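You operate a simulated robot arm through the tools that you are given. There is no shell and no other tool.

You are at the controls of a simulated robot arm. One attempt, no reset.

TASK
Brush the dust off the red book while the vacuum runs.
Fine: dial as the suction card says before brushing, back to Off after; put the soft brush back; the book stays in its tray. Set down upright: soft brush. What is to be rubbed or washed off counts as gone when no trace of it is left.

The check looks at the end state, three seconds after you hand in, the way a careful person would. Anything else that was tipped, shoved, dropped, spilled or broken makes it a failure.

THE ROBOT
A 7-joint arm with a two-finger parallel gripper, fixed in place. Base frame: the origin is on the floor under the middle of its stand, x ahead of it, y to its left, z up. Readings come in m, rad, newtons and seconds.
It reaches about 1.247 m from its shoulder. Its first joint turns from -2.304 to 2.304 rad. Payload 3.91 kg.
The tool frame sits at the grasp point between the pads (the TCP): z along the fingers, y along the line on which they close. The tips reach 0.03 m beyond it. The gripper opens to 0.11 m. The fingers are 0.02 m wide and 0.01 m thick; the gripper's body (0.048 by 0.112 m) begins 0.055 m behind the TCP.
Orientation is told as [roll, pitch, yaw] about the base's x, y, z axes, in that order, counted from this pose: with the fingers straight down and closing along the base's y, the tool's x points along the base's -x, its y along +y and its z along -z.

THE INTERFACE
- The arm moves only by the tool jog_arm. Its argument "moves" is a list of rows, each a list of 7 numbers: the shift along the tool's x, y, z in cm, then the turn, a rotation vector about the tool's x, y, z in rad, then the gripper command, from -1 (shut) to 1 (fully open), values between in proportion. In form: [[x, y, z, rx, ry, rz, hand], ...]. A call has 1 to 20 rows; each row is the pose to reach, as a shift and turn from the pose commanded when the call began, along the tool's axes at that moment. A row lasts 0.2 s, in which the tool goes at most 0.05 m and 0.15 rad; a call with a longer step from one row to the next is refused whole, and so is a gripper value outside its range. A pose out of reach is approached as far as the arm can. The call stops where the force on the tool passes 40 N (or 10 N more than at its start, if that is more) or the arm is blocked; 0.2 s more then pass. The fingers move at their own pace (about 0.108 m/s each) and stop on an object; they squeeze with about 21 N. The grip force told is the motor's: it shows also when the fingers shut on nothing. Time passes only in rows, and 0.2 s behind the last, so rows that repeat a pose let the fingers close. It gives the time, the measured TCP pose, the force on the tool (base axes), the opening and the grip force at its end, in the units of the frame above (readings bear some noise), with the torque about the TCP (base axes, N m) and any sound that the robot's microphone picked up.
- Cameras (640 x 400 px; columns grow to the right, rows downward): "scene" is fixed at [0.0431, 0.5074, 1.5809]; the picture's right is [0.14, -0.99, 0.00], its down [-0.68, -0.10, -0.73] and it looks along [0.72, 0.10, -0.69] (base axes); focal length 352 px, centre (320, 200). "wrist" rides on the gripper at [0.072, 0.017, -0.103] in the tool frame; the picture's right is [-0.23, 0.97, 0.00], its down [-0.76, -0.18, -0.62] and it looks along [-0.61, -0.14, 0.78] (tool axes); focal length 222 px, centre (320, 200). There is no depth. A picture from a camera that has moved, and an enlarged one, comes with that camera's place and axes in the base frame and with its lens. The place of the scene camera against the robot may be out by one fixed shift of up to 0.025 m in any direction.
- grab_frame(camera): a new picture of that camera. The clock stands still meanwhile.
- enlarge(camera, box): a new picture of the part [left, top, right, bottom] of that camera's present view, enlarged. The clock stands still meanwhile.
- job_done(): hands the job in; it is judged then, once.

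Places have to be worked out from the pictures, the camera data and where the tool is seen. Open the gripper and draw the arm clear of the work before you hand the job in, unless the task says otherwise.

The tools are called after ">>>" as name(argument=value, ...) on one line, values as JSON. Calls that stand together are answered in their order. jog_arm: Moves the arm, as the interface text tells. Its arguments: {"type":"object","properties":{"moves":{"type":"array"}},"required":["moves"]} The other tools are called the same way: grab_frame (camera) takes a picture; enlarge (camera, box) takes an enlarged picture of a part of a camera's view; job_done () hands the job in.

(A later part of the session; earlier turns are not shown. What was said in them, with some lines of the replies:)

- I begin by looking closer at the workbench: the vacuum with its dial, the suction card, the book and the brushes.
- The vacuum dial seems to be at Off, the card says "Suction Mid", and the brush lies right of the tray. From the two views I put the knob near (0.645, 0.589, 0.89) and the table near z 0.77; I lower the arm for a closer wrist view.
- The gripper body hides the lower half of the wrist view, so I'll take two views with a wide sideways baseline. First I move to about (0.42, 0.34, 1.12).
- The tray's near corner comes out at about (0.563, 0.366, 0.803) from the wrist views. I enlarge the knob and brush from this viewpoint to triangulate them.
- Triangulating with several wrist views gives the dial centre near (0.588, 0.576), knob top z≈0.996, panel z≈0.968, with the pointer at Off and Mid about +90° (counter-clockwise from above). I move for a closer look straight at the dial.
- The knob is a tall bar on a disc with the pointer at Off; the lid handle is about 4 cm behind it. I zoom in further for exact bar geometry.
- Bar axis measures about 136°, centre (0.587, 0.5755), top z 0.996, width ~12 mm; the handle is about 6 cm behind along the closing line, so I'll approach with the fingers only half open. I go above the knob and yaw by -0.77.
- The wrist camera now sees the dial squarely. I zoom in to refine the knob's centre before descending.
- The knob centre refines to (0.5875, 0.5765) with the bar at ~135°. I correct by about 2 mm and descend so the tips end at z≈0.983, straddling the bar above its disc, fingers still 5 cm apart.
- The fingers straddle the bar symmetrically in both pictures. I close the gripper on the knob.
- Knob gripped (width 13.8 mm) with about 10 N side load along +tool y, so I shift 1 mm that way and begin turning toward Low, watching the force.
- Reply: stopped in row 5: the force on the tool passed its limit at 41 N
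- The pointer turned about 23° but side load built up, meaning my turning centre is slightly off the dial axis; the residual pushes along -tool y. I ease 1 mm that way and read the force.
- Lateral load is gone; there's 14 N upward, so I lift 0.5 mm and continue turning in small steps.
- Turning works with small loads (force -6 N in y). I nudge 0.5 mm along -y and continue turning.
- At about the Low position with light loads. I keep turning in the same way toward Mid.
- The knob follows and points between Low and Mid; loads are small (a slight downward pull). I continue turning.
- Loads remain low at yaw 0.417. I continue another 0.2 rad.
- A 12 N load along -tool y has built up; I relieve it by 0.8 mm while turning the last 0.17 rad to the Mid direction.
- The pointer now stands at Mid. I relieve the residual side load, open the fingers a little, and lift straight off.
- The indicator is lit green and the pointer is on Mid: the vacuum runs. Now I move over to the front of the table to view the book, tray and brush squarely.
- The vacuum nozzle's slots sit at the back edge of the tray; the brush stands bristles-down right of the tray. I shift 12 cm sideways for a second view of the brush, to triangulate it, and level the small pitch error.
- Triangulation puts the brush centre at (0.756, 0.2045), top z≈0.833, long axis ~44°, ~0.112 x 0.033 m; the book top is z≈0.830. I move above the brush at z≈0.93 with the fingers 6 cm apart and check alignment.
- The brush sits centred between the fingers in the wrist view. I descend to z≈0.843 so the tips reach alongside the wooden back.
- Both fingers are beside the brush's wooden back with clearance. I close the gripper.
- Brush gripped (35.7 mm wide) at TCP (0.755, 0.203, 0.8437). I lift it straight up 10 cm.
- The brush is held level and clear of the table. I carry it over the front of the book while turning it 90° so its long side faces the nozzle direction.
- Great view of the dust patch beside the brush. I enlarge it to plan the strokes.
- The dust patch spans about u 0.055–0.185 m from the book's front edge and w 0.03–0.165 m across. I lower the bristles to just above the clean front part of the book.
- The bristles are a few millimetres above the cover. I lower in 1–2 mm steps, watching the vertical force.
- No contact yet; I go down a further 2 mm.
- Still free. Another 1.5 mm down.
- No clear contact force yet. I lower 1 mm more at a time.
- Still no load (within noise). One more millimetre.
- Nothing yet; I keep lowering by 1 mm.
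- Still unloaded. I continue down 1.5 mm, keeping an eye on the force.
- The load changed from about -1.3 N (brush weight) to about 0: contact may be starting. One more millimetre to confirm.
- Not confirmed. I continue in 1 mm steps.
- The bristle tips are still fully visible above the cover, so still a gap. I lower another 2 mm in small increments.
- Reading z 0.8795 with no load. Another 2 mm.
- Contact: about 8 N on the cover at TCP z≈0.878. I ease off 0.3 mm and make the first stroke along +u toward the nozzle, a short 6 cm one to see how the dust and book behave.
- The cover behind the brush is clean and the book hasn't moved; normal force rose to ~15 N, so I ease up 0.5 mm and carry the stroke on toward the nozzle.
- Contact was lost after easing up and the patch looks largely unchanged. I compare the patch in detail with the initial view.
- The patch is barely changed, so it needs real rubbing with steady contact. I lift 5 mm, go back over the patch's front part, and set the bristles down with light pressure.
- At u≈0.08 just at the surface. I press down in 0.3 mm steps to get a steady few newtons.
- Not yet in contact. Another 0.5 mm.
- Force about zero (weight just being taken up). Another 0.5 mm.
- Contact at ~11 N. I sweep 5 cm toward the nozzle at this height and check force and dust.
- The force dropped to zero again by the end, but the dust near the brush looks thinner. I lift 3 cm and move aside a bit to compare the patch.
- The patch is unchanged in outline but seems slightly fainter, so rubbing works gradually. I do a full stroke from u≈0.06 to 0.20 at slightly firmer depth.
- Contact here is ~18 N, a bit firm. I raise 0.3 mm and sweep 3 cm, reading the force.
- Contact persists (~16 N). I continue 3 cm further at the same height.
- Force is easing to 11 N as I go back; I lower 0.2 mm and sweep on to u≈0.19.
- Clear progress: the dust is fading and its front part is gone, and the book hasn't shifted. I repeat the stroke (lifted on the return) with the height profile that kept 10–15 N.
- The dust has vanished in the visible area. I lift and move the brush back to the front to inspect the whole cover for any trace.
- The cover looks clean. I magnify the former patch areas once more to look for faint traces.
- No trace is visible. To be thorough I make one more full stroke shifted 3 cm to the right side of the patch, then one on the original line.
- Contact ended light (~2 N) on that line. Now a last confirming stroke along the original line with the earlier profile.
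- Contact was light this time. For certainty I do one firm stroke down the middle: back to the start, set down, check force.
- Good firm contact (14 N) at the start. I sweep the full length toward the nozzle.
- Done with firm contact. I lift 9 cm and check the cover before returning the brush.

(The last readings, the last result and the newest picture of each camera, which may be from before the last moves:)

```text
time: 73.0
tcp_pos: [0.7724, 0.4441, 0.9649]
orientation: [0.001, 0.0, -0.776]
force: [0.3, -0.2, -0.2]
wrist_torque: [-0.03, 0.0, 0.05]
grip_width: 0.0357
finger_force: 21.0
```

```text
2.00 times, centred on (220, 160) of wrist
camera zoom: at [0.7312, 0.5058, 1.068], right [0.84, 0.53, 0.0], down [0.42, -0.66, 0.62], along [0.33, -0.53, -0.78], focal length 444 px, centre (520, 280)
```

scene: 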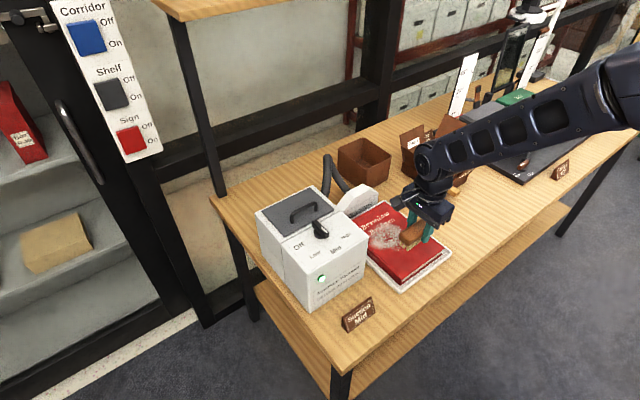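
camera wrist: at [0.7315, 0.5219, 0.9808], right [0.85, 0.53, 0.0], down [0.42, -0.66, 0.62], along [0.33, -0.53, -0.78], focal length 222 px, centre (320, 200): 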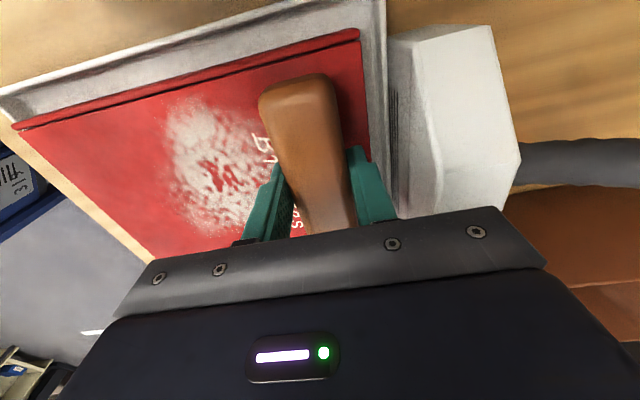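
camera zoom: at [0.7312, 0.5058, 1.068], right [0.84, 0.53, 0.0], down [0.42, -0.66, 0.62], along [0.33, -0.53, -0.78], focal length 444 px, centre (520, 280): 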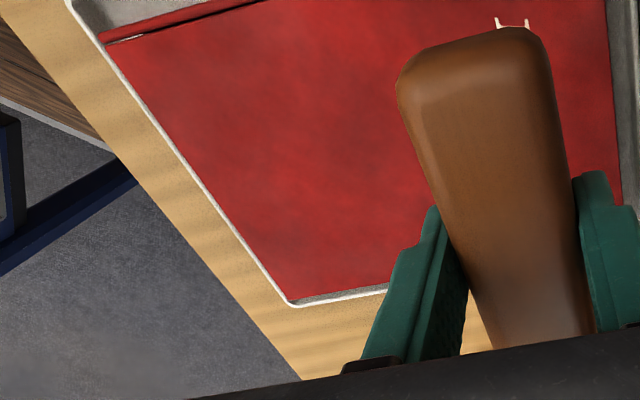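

The cover is spotless, and the book and tray are where they were. I carry the brush back to its spot right of the tray, turning it back to its original heading.

>>> jog_arm(moves=[[-1.3, -1.5, 0, 0, 0, -0.13, -1], [-2.6, -3.1, 0, 0, 0, -0.26, -1], [-3.9, -4.6, 0, 0, 0, -0.39, -1], [-5.2, -6.1, 0, 0, 0, -0.52, -1], [-6.5, -7.7, 0, 0, 0, -0.65, -1], [-7.8, -9.2, 0, 0, 0, -0.78, -1], [-9.1, -10.8, 0, 0, 0, -0.91, -1], [-10.4, -12.3, 0, 0, 0, -1.04, -1], [-11.7, -13.8, 0, 0, 0, -1.17, -1], [-13.1, -15.4, 0, 0, 0, -1.3, -1], [-14.4, -16.9, 0, 0, 0, -1.43, -1], [-15.66, -18.43, 0, 0, 0, -1.563, -1], [-15.66, -18.43, 0, 0, 0, -1.563, -1], [-15.66, -18.43, 0, 0, 0, -1.563, -1]])

>>> grab_frame(camera="wrist")

>>> enlarge(camera="scene", box=[400, 140, 520, 260])

```text
time: 76.0
tcp_pos: [0.755, 0.2024, 0.9664]
orientation: [0.001, -0.002, 0.787]
force: [-0.2, 0.0, -0.3]
wrist_torque: [-0.04, 0.04, 0.01]
grip_width: 0.0355
finger_force: 20.4
```

```text
taken
camera wrist: at [0.6906, 0.1634, 1.0696], right [-0.53, 0.85, 0.0], down [0.66, 0.41, 0.62], along [0.53, 0.33, -0.78], focal length 222 px, centre (320, 200)
```

wrist: 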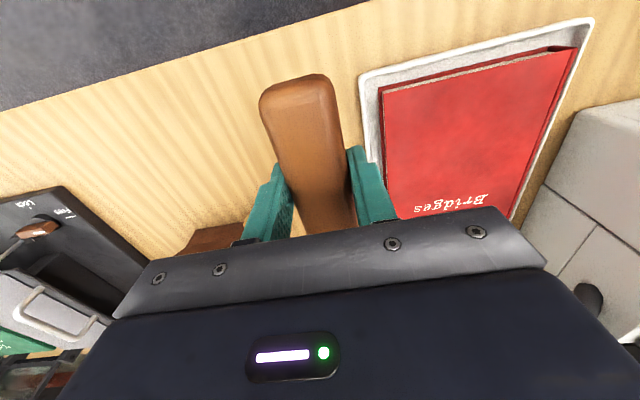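

```text
3.33 times, centred on (460, 200) of scene
camera zoom: at [0.0431, 0.5074, 1.5809], right [0.14, -0.99, 0.0], down [-0.68, -0.1, -0.73], along [0.72, 0.1, -0.69], focal length 1172 px, centre (-147, 200)
```

zoom: 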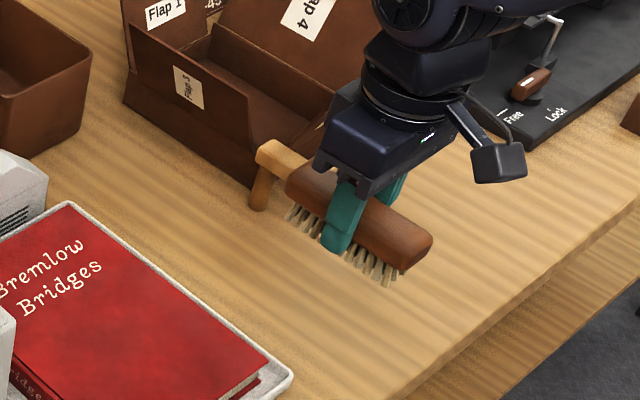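

The brush is back above its original spot at (0.755, 0.2025). I lower it to just above the table.

>>> jog_arm(moves=[[0, 0, 3, 0, 0, 0, -1], [0, 0, 6, 0, 0, 0, -1], [0, 0, 9, 0, 0, 0, -1], [0, 0, 10.8, 0, 0, 0, -1], [0, 0, 11.5, 0, 0, 0, -1], [0, 0, 11.9, 0, 0, 0, -1], [0, 0, 11.9, 0, 0, 0, -1]])

```text
time: 77.6
tcp_pos: [0.7552, 0.2034, 0.8478]
orientation: [-0.001, -0.002, 0.786]
force: [-0.7, -0.3, -1.8]
wrist_torque: [-0.03, 0.0, -0.01]
grip_width: 0.0354
finger_force: 21.0
```

About 3–4 mm above the pick height. I step down in small increments until the table takes the load.

>>> jog_arm(moves=[[0, 0, 0.1, 0, 0, 0, -1], [0, 0, 0.2, 0, 0, 0, -1], [0, 0, 0.3, 0, 0, 0, -1], [0, 0, 0.3, 0, 0, 0, -1]])

```text
time: 78.6
tcp_pos: [0.7546, 0.2027, 0.8448]
orientation: [-0.001, -0.002, 0.785]
force: [0.2, 0.1, -0.7]
wrist_torque: [0.0, 0.0, -0.01]
grip_width: 0.0353
finger_force: 21.3
```

No load yet; another millimetre.

>>> jog_arm(moves=[[0, 0, 0.05, 0, 0, 0, -1], [0, 0, 0.1, 0, 0, 0, -1], [0, 0, 0.1, 0, 0, 0, -1]])

```text
time: 79.4
tcp_pos: [0.7541, 0.2042, 0.8434]
orientation: [-0.001, -0.001, 0.785]
force: [0.4, -0.2, -0.3]
wrist_torque: [0.0, 0.0, -0.03]
grip_width: 0.0357
finger_force: 21.3
```

>>> jog_arm(moves=[[0, 0, 0.05, 0, 0, 0, -1], [0, 0, 0.05, 0, 0, 0, -1]])

>>> enlarge(camera="scene", box=[400, 170, 520, 280])

```text
time: 80.0
tcp_pos: [0.7548, 0.2046, 0.8434]
orientation: [0.001, -0.001, 0.787]
force: [-0.2, -0.4, -0.8]
wrist_torque: [0.01, -0.04, 0.02]
grip_width: 0.0357
finger_force: 20.9
```

```text
3.64 times, centred on (460, 225) of scene
camera zoom: at [0.0431, 0.5074, 1.5809], right [0.14, -0.99, 0.0], down [-0.68, -0.1, -0.73], along [0.72, 0.1, -0.69], focal length 1278 px, centre (-189, 109)
```

zoom: 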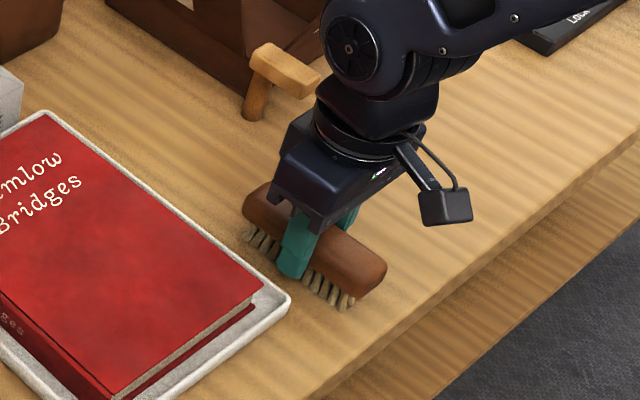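

The picture matches the one from pick-up. The load still shows brush weight, so I lower another 0.5–1 mm to be sure it stands on the table.

>>> jog_arm(moves=[[0, 0, 0.05, 0, 0, 0, -1], [0, 0, 0.08, 0, 0, 0, -1], [0, 0, 0.08, 0, 0, 0, -1]])

```text
time: 80.8
tcp_pos: [0.7553, 0.203, 0.8428]
orientation: [-0.001, -0.001, 0.785]
force: [3.1, 1.5, 4.9]
wrist_torque: [-0.17, 0.14, 0.07]
grip_width: 0.0357
finger_force: 21.0
```

The table now carries it (about 6 N). I ease 0.3 mm, open the fingers gradually to 6 cm, and rise straight up.

>>> jog_arm(moves=[[0, 0, -0.04, 0, 0, 0, -1], [0, 0, -0.04, 0, 0, 0, -0.3], [0, 0, -0.04, 0, 0, 0, -0.1], [0, 0, -0.04, 0, 0, 0, 0.09], [0, 0, -0.04, 0, 0, 0, 0.09], [0, 0, -2, 0, 0, 0, 0.09], [0, 0, -5, 0, 0, 0, 0.09], [0, 0, -9, 0, 0, 0, 0.09], [0, 0, -13, 0, 0, 0, 0.09], [0, 0, -13, 0, 0, 0, 0.09]])

>>> enlarge(camera="scene", box=[330, 180, 490, 300])

>>> grab_frame(camera="wrist")

```text
time: 83.0
tcp_pos: [0.7531, 0.204, 0.9739]
orientation: [-0.001, -0.001, 0.787]
force: [0.0, 0.0, -0.1]
wrist_torque: [-0.01, -0.04, -0.01]
grip_width: 0.0599
finger_force: 0.1
```

```text
3.33 times, centred on (410, 240) of scene
camera zoom: at [0.0431, 0.5074, 1.5809], right [0.14, -0.99, 0.0], down [-0.68, -0.1, -0.73], along [0.72, 0.1, -0.69], focal length 1172 px, centre (20, 67)
```

zoom: 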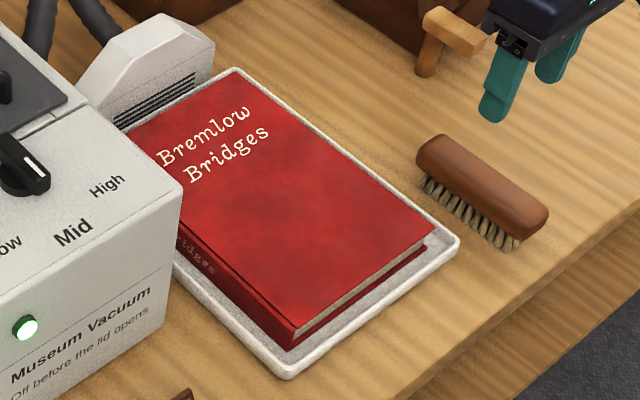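

```text
taken
camera wrist: at [0.6891, 0.164, 1.0759], right [-0.53, 0.85, 0.0], down [0.66, 0.41, 0.62], along [0.53, 0.33, -0.78], focal length 222 px, centre (320, 200)
```

wrist: 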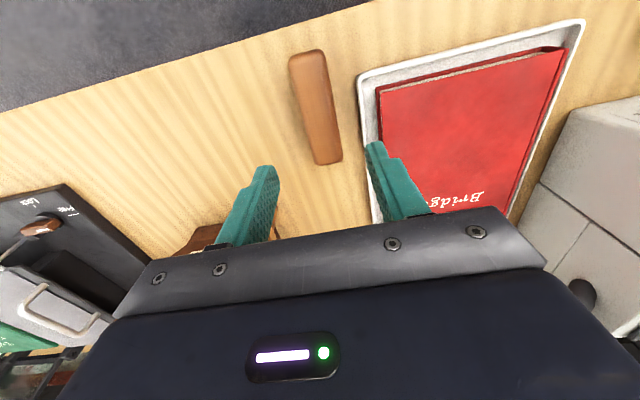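

The brush stands upright exactly where it was. Now I rise and go back over the dial to turn it to Off; from the earlier forces I judge the dial axis at about (0.590, 0.5755).

>>> jog_arm(moves=[[0, 0, -4.2, 0, 0, 0, 0.09], [0, 0, -8.4, 0, 0, 0, 0.09], [0, 0, -12.6, 0, 0, 0, -0.09], [0, 0, -16.5, 0, 0, 0, -0.09], [-1.63, 4.2, -16.5, 0, 0, 0, -0.09], [-3.26, 8.4, -16.5, 0, 0, 0, -0.09], [-4.88, 12.6, -16.5, 0, 0, 0, -0.09], [-6.5, 16.9, -16.5, 0, 0, 0, -0.09], [-8.1, 21.1, -16.5, 0, 0, 0, -0.09], [-9.8, 25.3, -16.5, 0, 0, 0, -0.09], [-11.4, 29.5, -16.5, 0, 0, 0, -0.09], [-13.0, 33.7, -16.5, 0, 0, 0, -0.09], [-14.65, 37.93, -16.5, 0, 0, 0, -0.09], [-14.65, 37.93, -16.5, 0, 0, 0, -0.09]])

>>> grab_frame(camera="wrist")

>>> enlarge(camera="wrist", box=[260, 40, 400, 150])

```text
time: 86.0
tcp_pos: [0.5884, 0.5742, 1.1389]
orientation: [0.001, -0.002, 0.785]
force: [-0.6, 0.3, -0.1]
wrist_torque: [0.01, 0.0, -0.02]
grip_width: 0.0502
finger_force: 0.0
```

```text
taken
camera wrist: at [0.5241, 0.5349, 1.2413], right [-0.53, 0.85, 0.0], down [0.66, 0.41, 0.62], along [0.53, 0.33, -0.78], focal length 222 px, centre (320, 200)
```

wrist: 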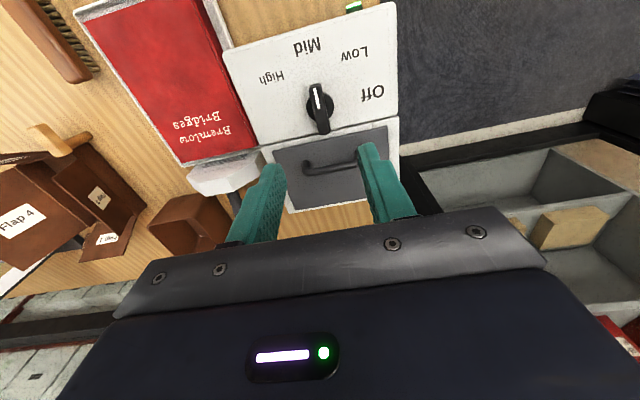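

```text
3.64 times, centred on (330, 95) of wrist
camera zoom: at [0.5241, 0.5349, 1.2413], right [-0.53, 0.85, 0.0], down [0.66, 0.41, 0.62], along [0.53, 0.33, -0.78], focal length 808 px, centre (284, 582)
```

zoom: 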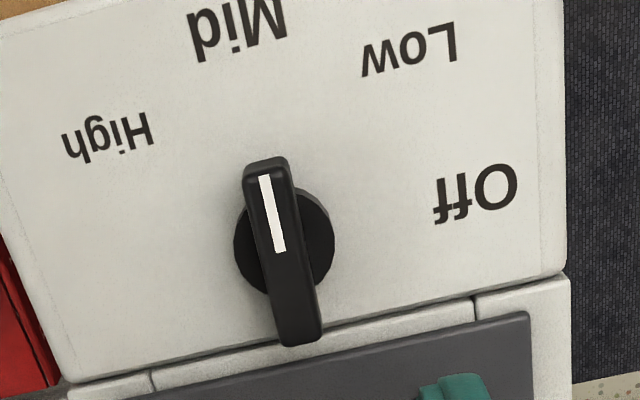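

The pointer is still at Mid and the fingers line up with the bar. I descend 12.6 cm so they straddle it as before.

>>> jog_arm(moves=[[-0.1, 0, 3, 0, 0, 0, -0.09], [-0.1, 0, 6, 0, 0, 0, -0.09], [-0.1, 0, 9, 0, 0, 0, -0.09], [-0.1, 0, 11, 0, 0, 0, -0.09], [-0.1, 0, 12, 0, 0, 0, -0.09], [-0.1, 0, 12.6, 0, 0, 0, -0.09], [-0.1, 0, 12.6, 0, 0, 0, -0.09]])

>>> grab_frame(camera="wrist")

>>> enlarge(camera="scene", box=[270, 170, 370, 260])

```text
time: 87.6
tcp_pos: [0.5915, 0.5755, 1.012]
orientation: [0.0, -0.001, 0.785]
force: [-0.6, -0.4, -0.5]
wrist_torque: [0.0, -0.02, -0.02]
grip_width: 0.0505
finger_force: 0.1
```

```text
taken
camera wrist: at [0.5256, 0.5354, 1.1153], right [-0.53, 0.85, 0.0], down [0.66, 0.41, 0.62], along [0.53, 0.33, -0.78], focal length 222 px, centre (320, 200)
```

wrist: 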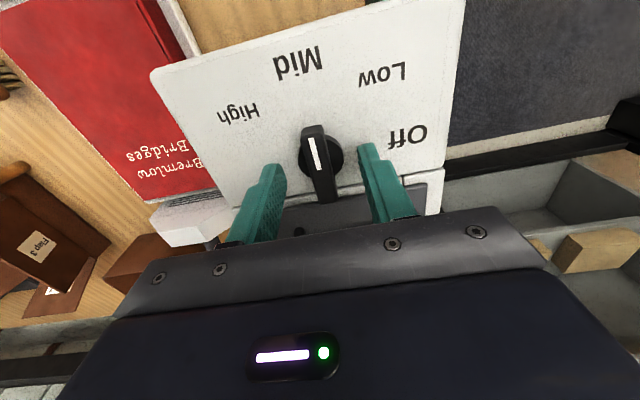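

```text
4.44 times, centred on (320, 215) of scene
camera zoom: at [0.0431, 0.5074, 1.5809], right [0.14, -0.99, 0.0], down [-0.68, -0.1, -0.73], along [0.72, 0.1, -0.69], focal length 1562 px, centre (320, 133)
```

zoom: 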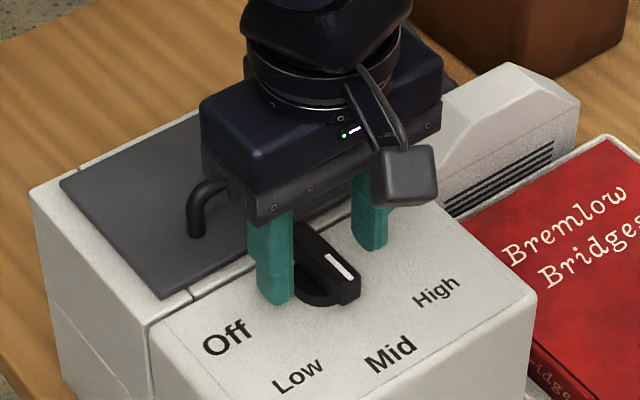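

The bar is centred between the fingers. I close on it.

>>> jog_arm(moves=[[0, 0, 0, 0, 0, 0, -0.5], [0, 0, 0, 0, 0, 0, -1], [0, 0, 0, 0, 0, 0, -1], [0, 0, 0, 0, 0, 0, -1]])

```text
time: 88.6
tcp_pos: [0.5891, 0.5759, 1.0132]
orientation: [0.001, -0.001, 0.787]
force: [-3.8, 4.8, -1.1]
wrist_torque: [0.36, -0.06, 0.0]
grip_width: 0.014
finger_force: 44.7
```

Gripped with a 6 N side load along +tool y. I shift 0.4 mm that way and start turning back toward Low.

>>> jog_arm(moves=[[0, 0.04, 0, 0, 0, 0, -1], [0, 0.04, 0, 0, 0, 0.07, -1], [0, 0.04, 0, 0, 0, 0.14, -1], [0, 0.04, 0, 0, 0, 0.2, -1], [0, 0.04, 0, 0, 0, 0.2, -1]])

```text
time: 89.8
tcp_pos: [0.589, 0.576, 1.0135]
orientation: [-0.001, -0.004, 0.585]
force: [-2.9, 5.7, 17.9]
wrist_torque: [-0.48, 0.93, -0.01]
grip_width: 0.0139
finger_force: 44.4
```

Vertical load 18 N, side load 6 N; I lift 0.7 mm, nudge, and keep turning.

>>> jog_arm(moves=[[0, 0.03, -0.06, 0, 0, 0, -1], [0, 0.04, -0.07, 0, 0, 0.07, -1], [0, 0.04, -0.07, 0, 0, 0.14, -1], [0, 0.04, -0.07, 0, 0, 0.2, -1], [0, 0.04, -0.07, 0, 0, 0.2, -1]])

```text
time: 91.0
tcp_pos: [0.5905, 0.5752, 1.013]
orientation: [-0.001, -0.003, 0.384]
force: [1.6, -4.1, 19.6]
wrist_torque: [-0.27, 0.29, -0.02]
grip_width: 0.0138
finger_force: 44.6
```

Side load is small; vertical still 20 N, so I lift another 1 mm while turning on.

>>> jog_arm(moves=[[0, -0.02, -0.08, 0, 0, 0, -1], [0, -0.02, -0.1, 0, 0, 0.07, -1], [0, -0.02, -0.1, 0, 0, 0.14, -1], [0, -0.02, -0.1, 0, 0, 0.2, -1], [0, -0.02, -0.1, 0, 0, 0.2, -1]])

```text
time: 92.2
tcp_pos: [0.5892, 0.5756, 1.0124]
orientation: [0.001, 0.0, 0.185]
force: [0.2, -8.4, -1.4]
wrist_torque: [0.12, -1.28, 0.01]
grip_width: 0.014
finger_force: 44.8
```

Loads: -8 N in y, vertical relieved. I shift 0.6 mm along -y and continue.

>>> jog_arm(moves=[[0, -0.06, 0, 0, 0, 0, -1], [0, -0.06, 0, 0, 0, 0.07, -1], [0, -0.06, 0, 0, 0, 0.14, -1], [0, -0.06, 0, 0, 0, 0.2, -1], [0, -0.06, 0, 0, 0, 0.2, -1]])

```text
time: 93.4
tcp_pos: [0.589, 0.5763, 1.0127]
orientation: [0.002, -0.001, -0.014]
force: [-4.5, -3.9, -6.4]
wrist_torque: [-0.09, 0.01, 0.0]
grip_width: 0.0139
finger_force: 45.3
```

Halfway (Low). Loads are modest; small relief and onward.

>>> jog_arm(moves=[[0.03, -0.03, 0.03, 0, 0, 0, -1], [0.03, -0.03, 0.03, 0, 0, 0.07, -1], [0.03, -0.03, 0.03, 0, 0, 0.14, -1], [0.03, -0.03, 0.03, 0, 0, 0.2, -1], [0.03, -0.03, 0.03, 0, 0, 0.2, -1]])

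```text
time: 94.6
tcp_pos: [0.589, 0.5757, 1.0132]
orientation: [0.0, -0.003, -0.213]
force: [-8.1, -3.3, -7.6]
wrist_torque: [-0.2, -0.2, 0.0]
grip_width: 0.0137
finger_force: 45.1
```

Force mainly along +tool x (7 N). I relieve by 0.6 mm and continue.

>>> jog_arm(moves=[[0.06, -0.04, 0.04, 0, 0, 0, -1], [0.06, -0.04, 0.04, 0, 0, 0.07, -1], [0.06, -0.04, 0.04, 0, 0, 0.14, -1], [0.06, -0.04, 0.04, 0, 0, 0.2, -1], [0.06, -0.04, 0.04, 0, 0, 0.2, -1]])

```text
time: 95.8
tcp_pos: [0.5898, 0.5747, 1.013]
orientation: [0.002, -0.002, -0.415]
force: [1.6, 10.8, 0.0]
wrist_torque: [-0.4, -1.13, 0.0]
grip_width: 0.014
finger_force: 45.0
```

Force now 10 N along +tool y; I shift 0.8 mm and continue turning.

>>> jog_arm(moves=[[0.02, 0.08, 0, 0, 0, 0, -1], [0.02, 0.08, 0, 0, 0, 0.07, -1], [0.02, 0.08, 0, 0, 0, 0.14, -1], [0.02, 0.08, 0, 0, 0, 0.2, -1], [0.02, 0.08, 0, 0, 0, 0.2, -1]])

```text
time: 97.0
tcp_pos: [0.5894, 0.5757, 1.0121]
orientation: [0.001, -0.002, -0.617]
force: [7.6, 3.7, 3.9]
wrist_torque: [-0.23, -0.44, -0.03]
grip_width: 0.0138
finger_force: 45.3
```

Nearly there. I relieve 0.5 mm and turn the last 0.17 rad to Off.

>>> jog_arm(moves=[[-0.02, 0.05, 0, 0, 0, 0, -1], [-0.02, 0.06, 0, 0, 0, 0.06, -1], [-0.02, 0.07, 0, 0, 0, 0.12, -1], [-0.02, 0.07, 0, 0, 0, 0.168, -1], [-0.02, 0.07, 0, 0, 0, 0.168, -1]])

>>> grab_frame(camera="wrist")

>>> enlarge(camera="scene", box=[250, 180, 380, 310])

```text
time: 98.2
tcp_pos: [0.5892, 0.5764, 1.0122]
orientation: [0.001, 0.0, -0.784]
force: [-3.7, -11.0, 8.1]
wrist_torque: [-0.49, 0.1, 0.03]
grip_width: 0.014
finger_force: 44.9
```

```text
taken
camera wrist: at [0.5491, 0.6383, 1.1154], right [0.85, 0.53, 0.0], down [0.41, -0.66, 0.62], along [0.33, -0.53, -0.78], focal length 222 px, centre (320, 200)
```

wrist: 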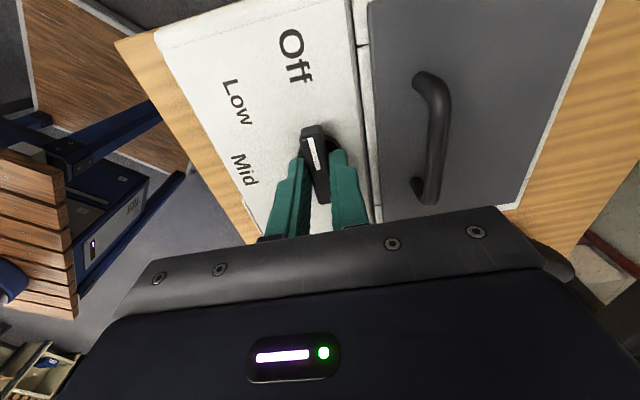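

```text
3.08 times, centred on (315, 245) of scene
camera zoom: at [0.0431, 0.5074, 1.5809], right [0.14, -0.99, 0.0], down [-0.68, -0.1, -0.73], along [0.72, 0.1, -0.69], focal length 1081 px, centre (335, 62)
```

zoom: 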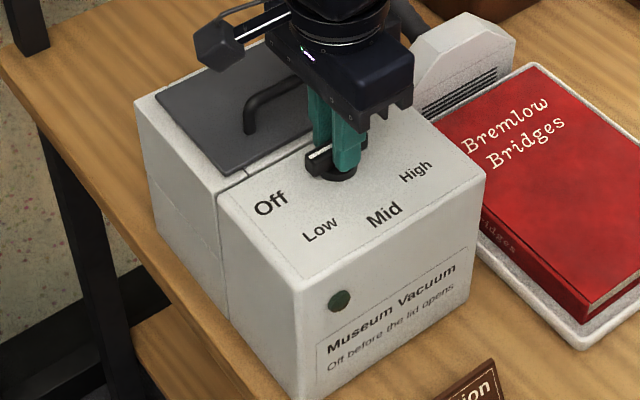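

The LED is dark and the pointer is at Off. I relieve the side load, open the fingers to 5 cm and lift straight up.

>>> jog_arm(moves=[[0, -0.06, -0.03, 0, 0, 0, -1], [0, -0.06, -0.03, 0, 0, 0, -0.5], [0, -0.06, -0.03, 0, 0, 0, -0.09], [0, -0.06, -0.03, 0, 0, 0, -0.09], [0, -0.06, -2.5, 0, 0, 0, -0.09], [0, -0.06, -5, 0, 0, 0, -0.09], [0, -0.06, -8, 0, 0, 0, -0.09], [0, -0.06, -12, 0, 0, 0, -0.09], [0, -0.06, -12, 0, 0, 0, -0.09]])

>>> enlarge(camera="wrist", box=[260, 40, 400, 150])

>>> enlarge(camera="scene", box=[250, 180, 380, 310])

```text
time: 100.2
tcp_pos: [0.59, 0.5758, 1.1315]
orientation: [0.003, -0.001, -0.784]
force: [0.6, 0.0, -0.3]
wrist_torque: [0.0, -0.02, 0.02]
grip_width: 0.0505
finger_force: 0.0
```

```text
3.64 times, centred on (330, 95) of wrist
camera zoom: at [0.548, 0.6383, 1.2338], right [0.85, 0.53, 0.0], down [0.41, -0.66, 0.62], along [0.33, -0.53, -0.78], focal length 808 px, centre (284, 582)
```

zoom: 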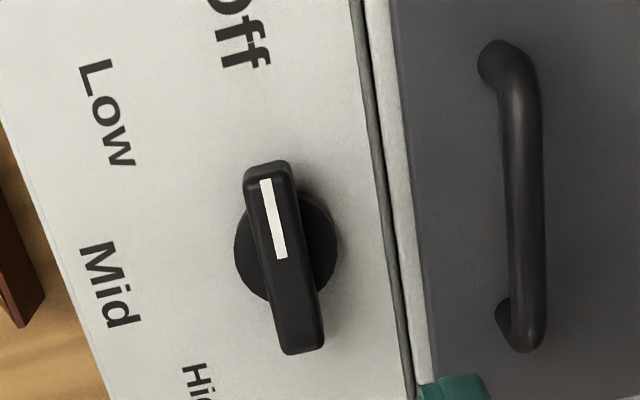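

```text
3.08 times, centred on (315, 245) of scene
camera zoom: at [0.0431, 0.5074, 1.5809], right [0.14, -0.99, 0.0], down [-0.68, -0.1, -0.73], along [0.72, 0.1, -0.69], focal length 1081 px, centre (335, 62)
```

zoom: 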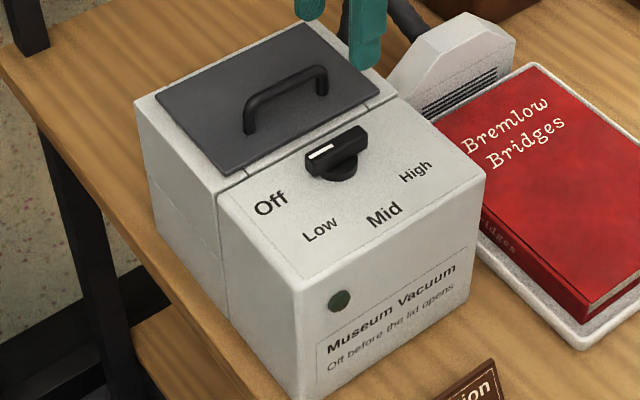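

Dial at Off, LED dark, vacuum in place. I raise the arm and draw it back to near its starting pose with the gripper open.

>>> jog_arm(moves=[[0, 0, -4.5, 0, 0, 0, 0], [0, 0, -9, 0, 0, 0, 0.3], [0, 0, -13.5, 0, 0, 0, 0.6], [0, 0, -18, 0, 0, 0, 1], [1.2, -3.1, -19, 0, 0, -0.13, 1], [2.5, -6.3, -19, 0, 0, -0.26, 1], [3.7, -9.4, -19, 0, 0, -0.39, 1], [5.0, -12.5, -19, 0, 0, -0.52, 1], [6.2, -15.6, -19, 0, 0, -0.65, 1], [7.5, -18.8, -19, 0, 0, -0.78, 1], [7.5, -18.8, -19, 0, 0, -0.78, 1]])

>>> grab_frame(camera="scene")

>>> enlarge(camera="scene", box=[330, 180, 490, 300])

>>> enlarge(camera="scene", box=[380, 60, 620, 220])

```text
time: 102.6
tcp_pos: [0.4034, 0.4944, 1.3232]
orientation: [0.0, -0.001, 0.0]
force: [-0.5, -0.2, 0.1]
wrist_torque: [-0.03, 0.04, -0.05]
grip_width: 0.1102
finger_force: 0.0
```

```text
taken
```

scene: 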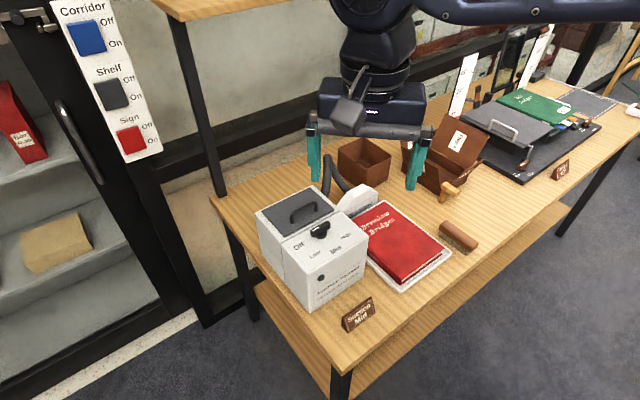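

```text
3.33 times, centred on (410, 240) of scene
camera zoom: at [0.0431, 0.5074, 1.5809], right [0.14, -0.99, 0.0], down [-0.68, -0.1, -0.73], along [0.72, 0.1, -0.69], focal length 1172 px, centre (20, 67)
```

zoom: 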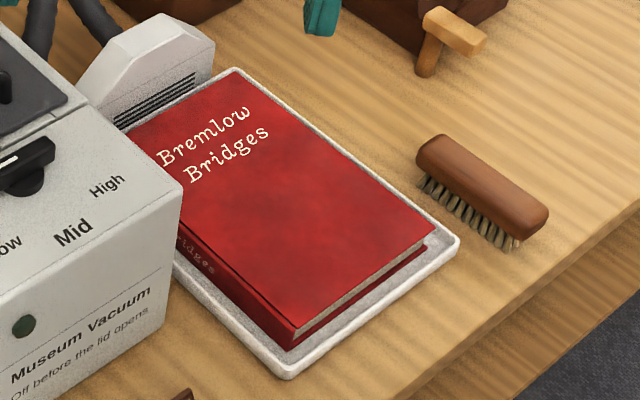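

```text
2.50 times, centred on (500, 140) of scene
camera zoom: at [0.0431, 0.5074, 1.5809], right [0.14, -0.99, 0.0], down [-0.68, -0.1, -0.73], along [0.72, 0.1, -0.69], focal length 879 px, centre (-130, 350)
```

zoom: 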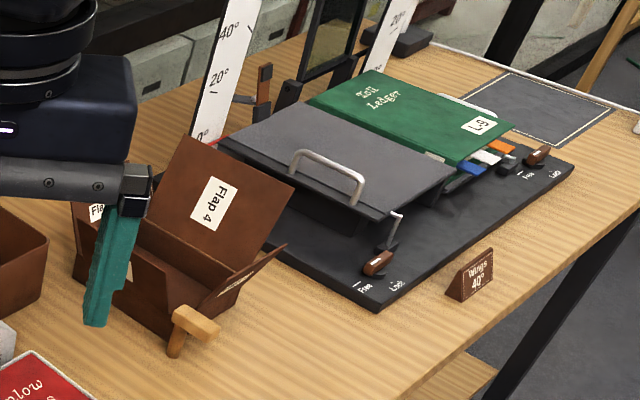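

Everything checks out in the final pictures: no dust shows on the cover, the book is in its tray, and the brush stands upright in its old spot. The dial is at Off with the LED dark, nothing else has moved, and the arm is clear with the gripper open, so I hand the job in.

>>> job_done()

```text
The job is handed in.
```

I brushed the dust off the red book with the vacuum running at Mid, as the suction card says. The job is handed in, but I haven't seen the check's verdict.

- **Dust:** no trace showed on the cover in close-up pictures. The first passes hardly touched it because the bristles kept losing contact. Firmer strokes toward the nozzle cleared it, and I made three more passes to be sure.
- **Dial:** it was set to Mid before brushing and turned back to Off afterwards. The vacuum's green light was lit at Mid and is dark now.
- **Soft brush:** it stands upright in the spot where I picked it up.
- **Book and the rest:** the book is still in its tray. Nothing else on the table looks moved compared with the starting pictures.

The arm is back near its starting pose with the gripper open. While I turned the dial, the force on the knob briefly passed the 40 N limit once and stopped the move. The vacuum did not shift, and I turned it the rest of the way in smaller steps.
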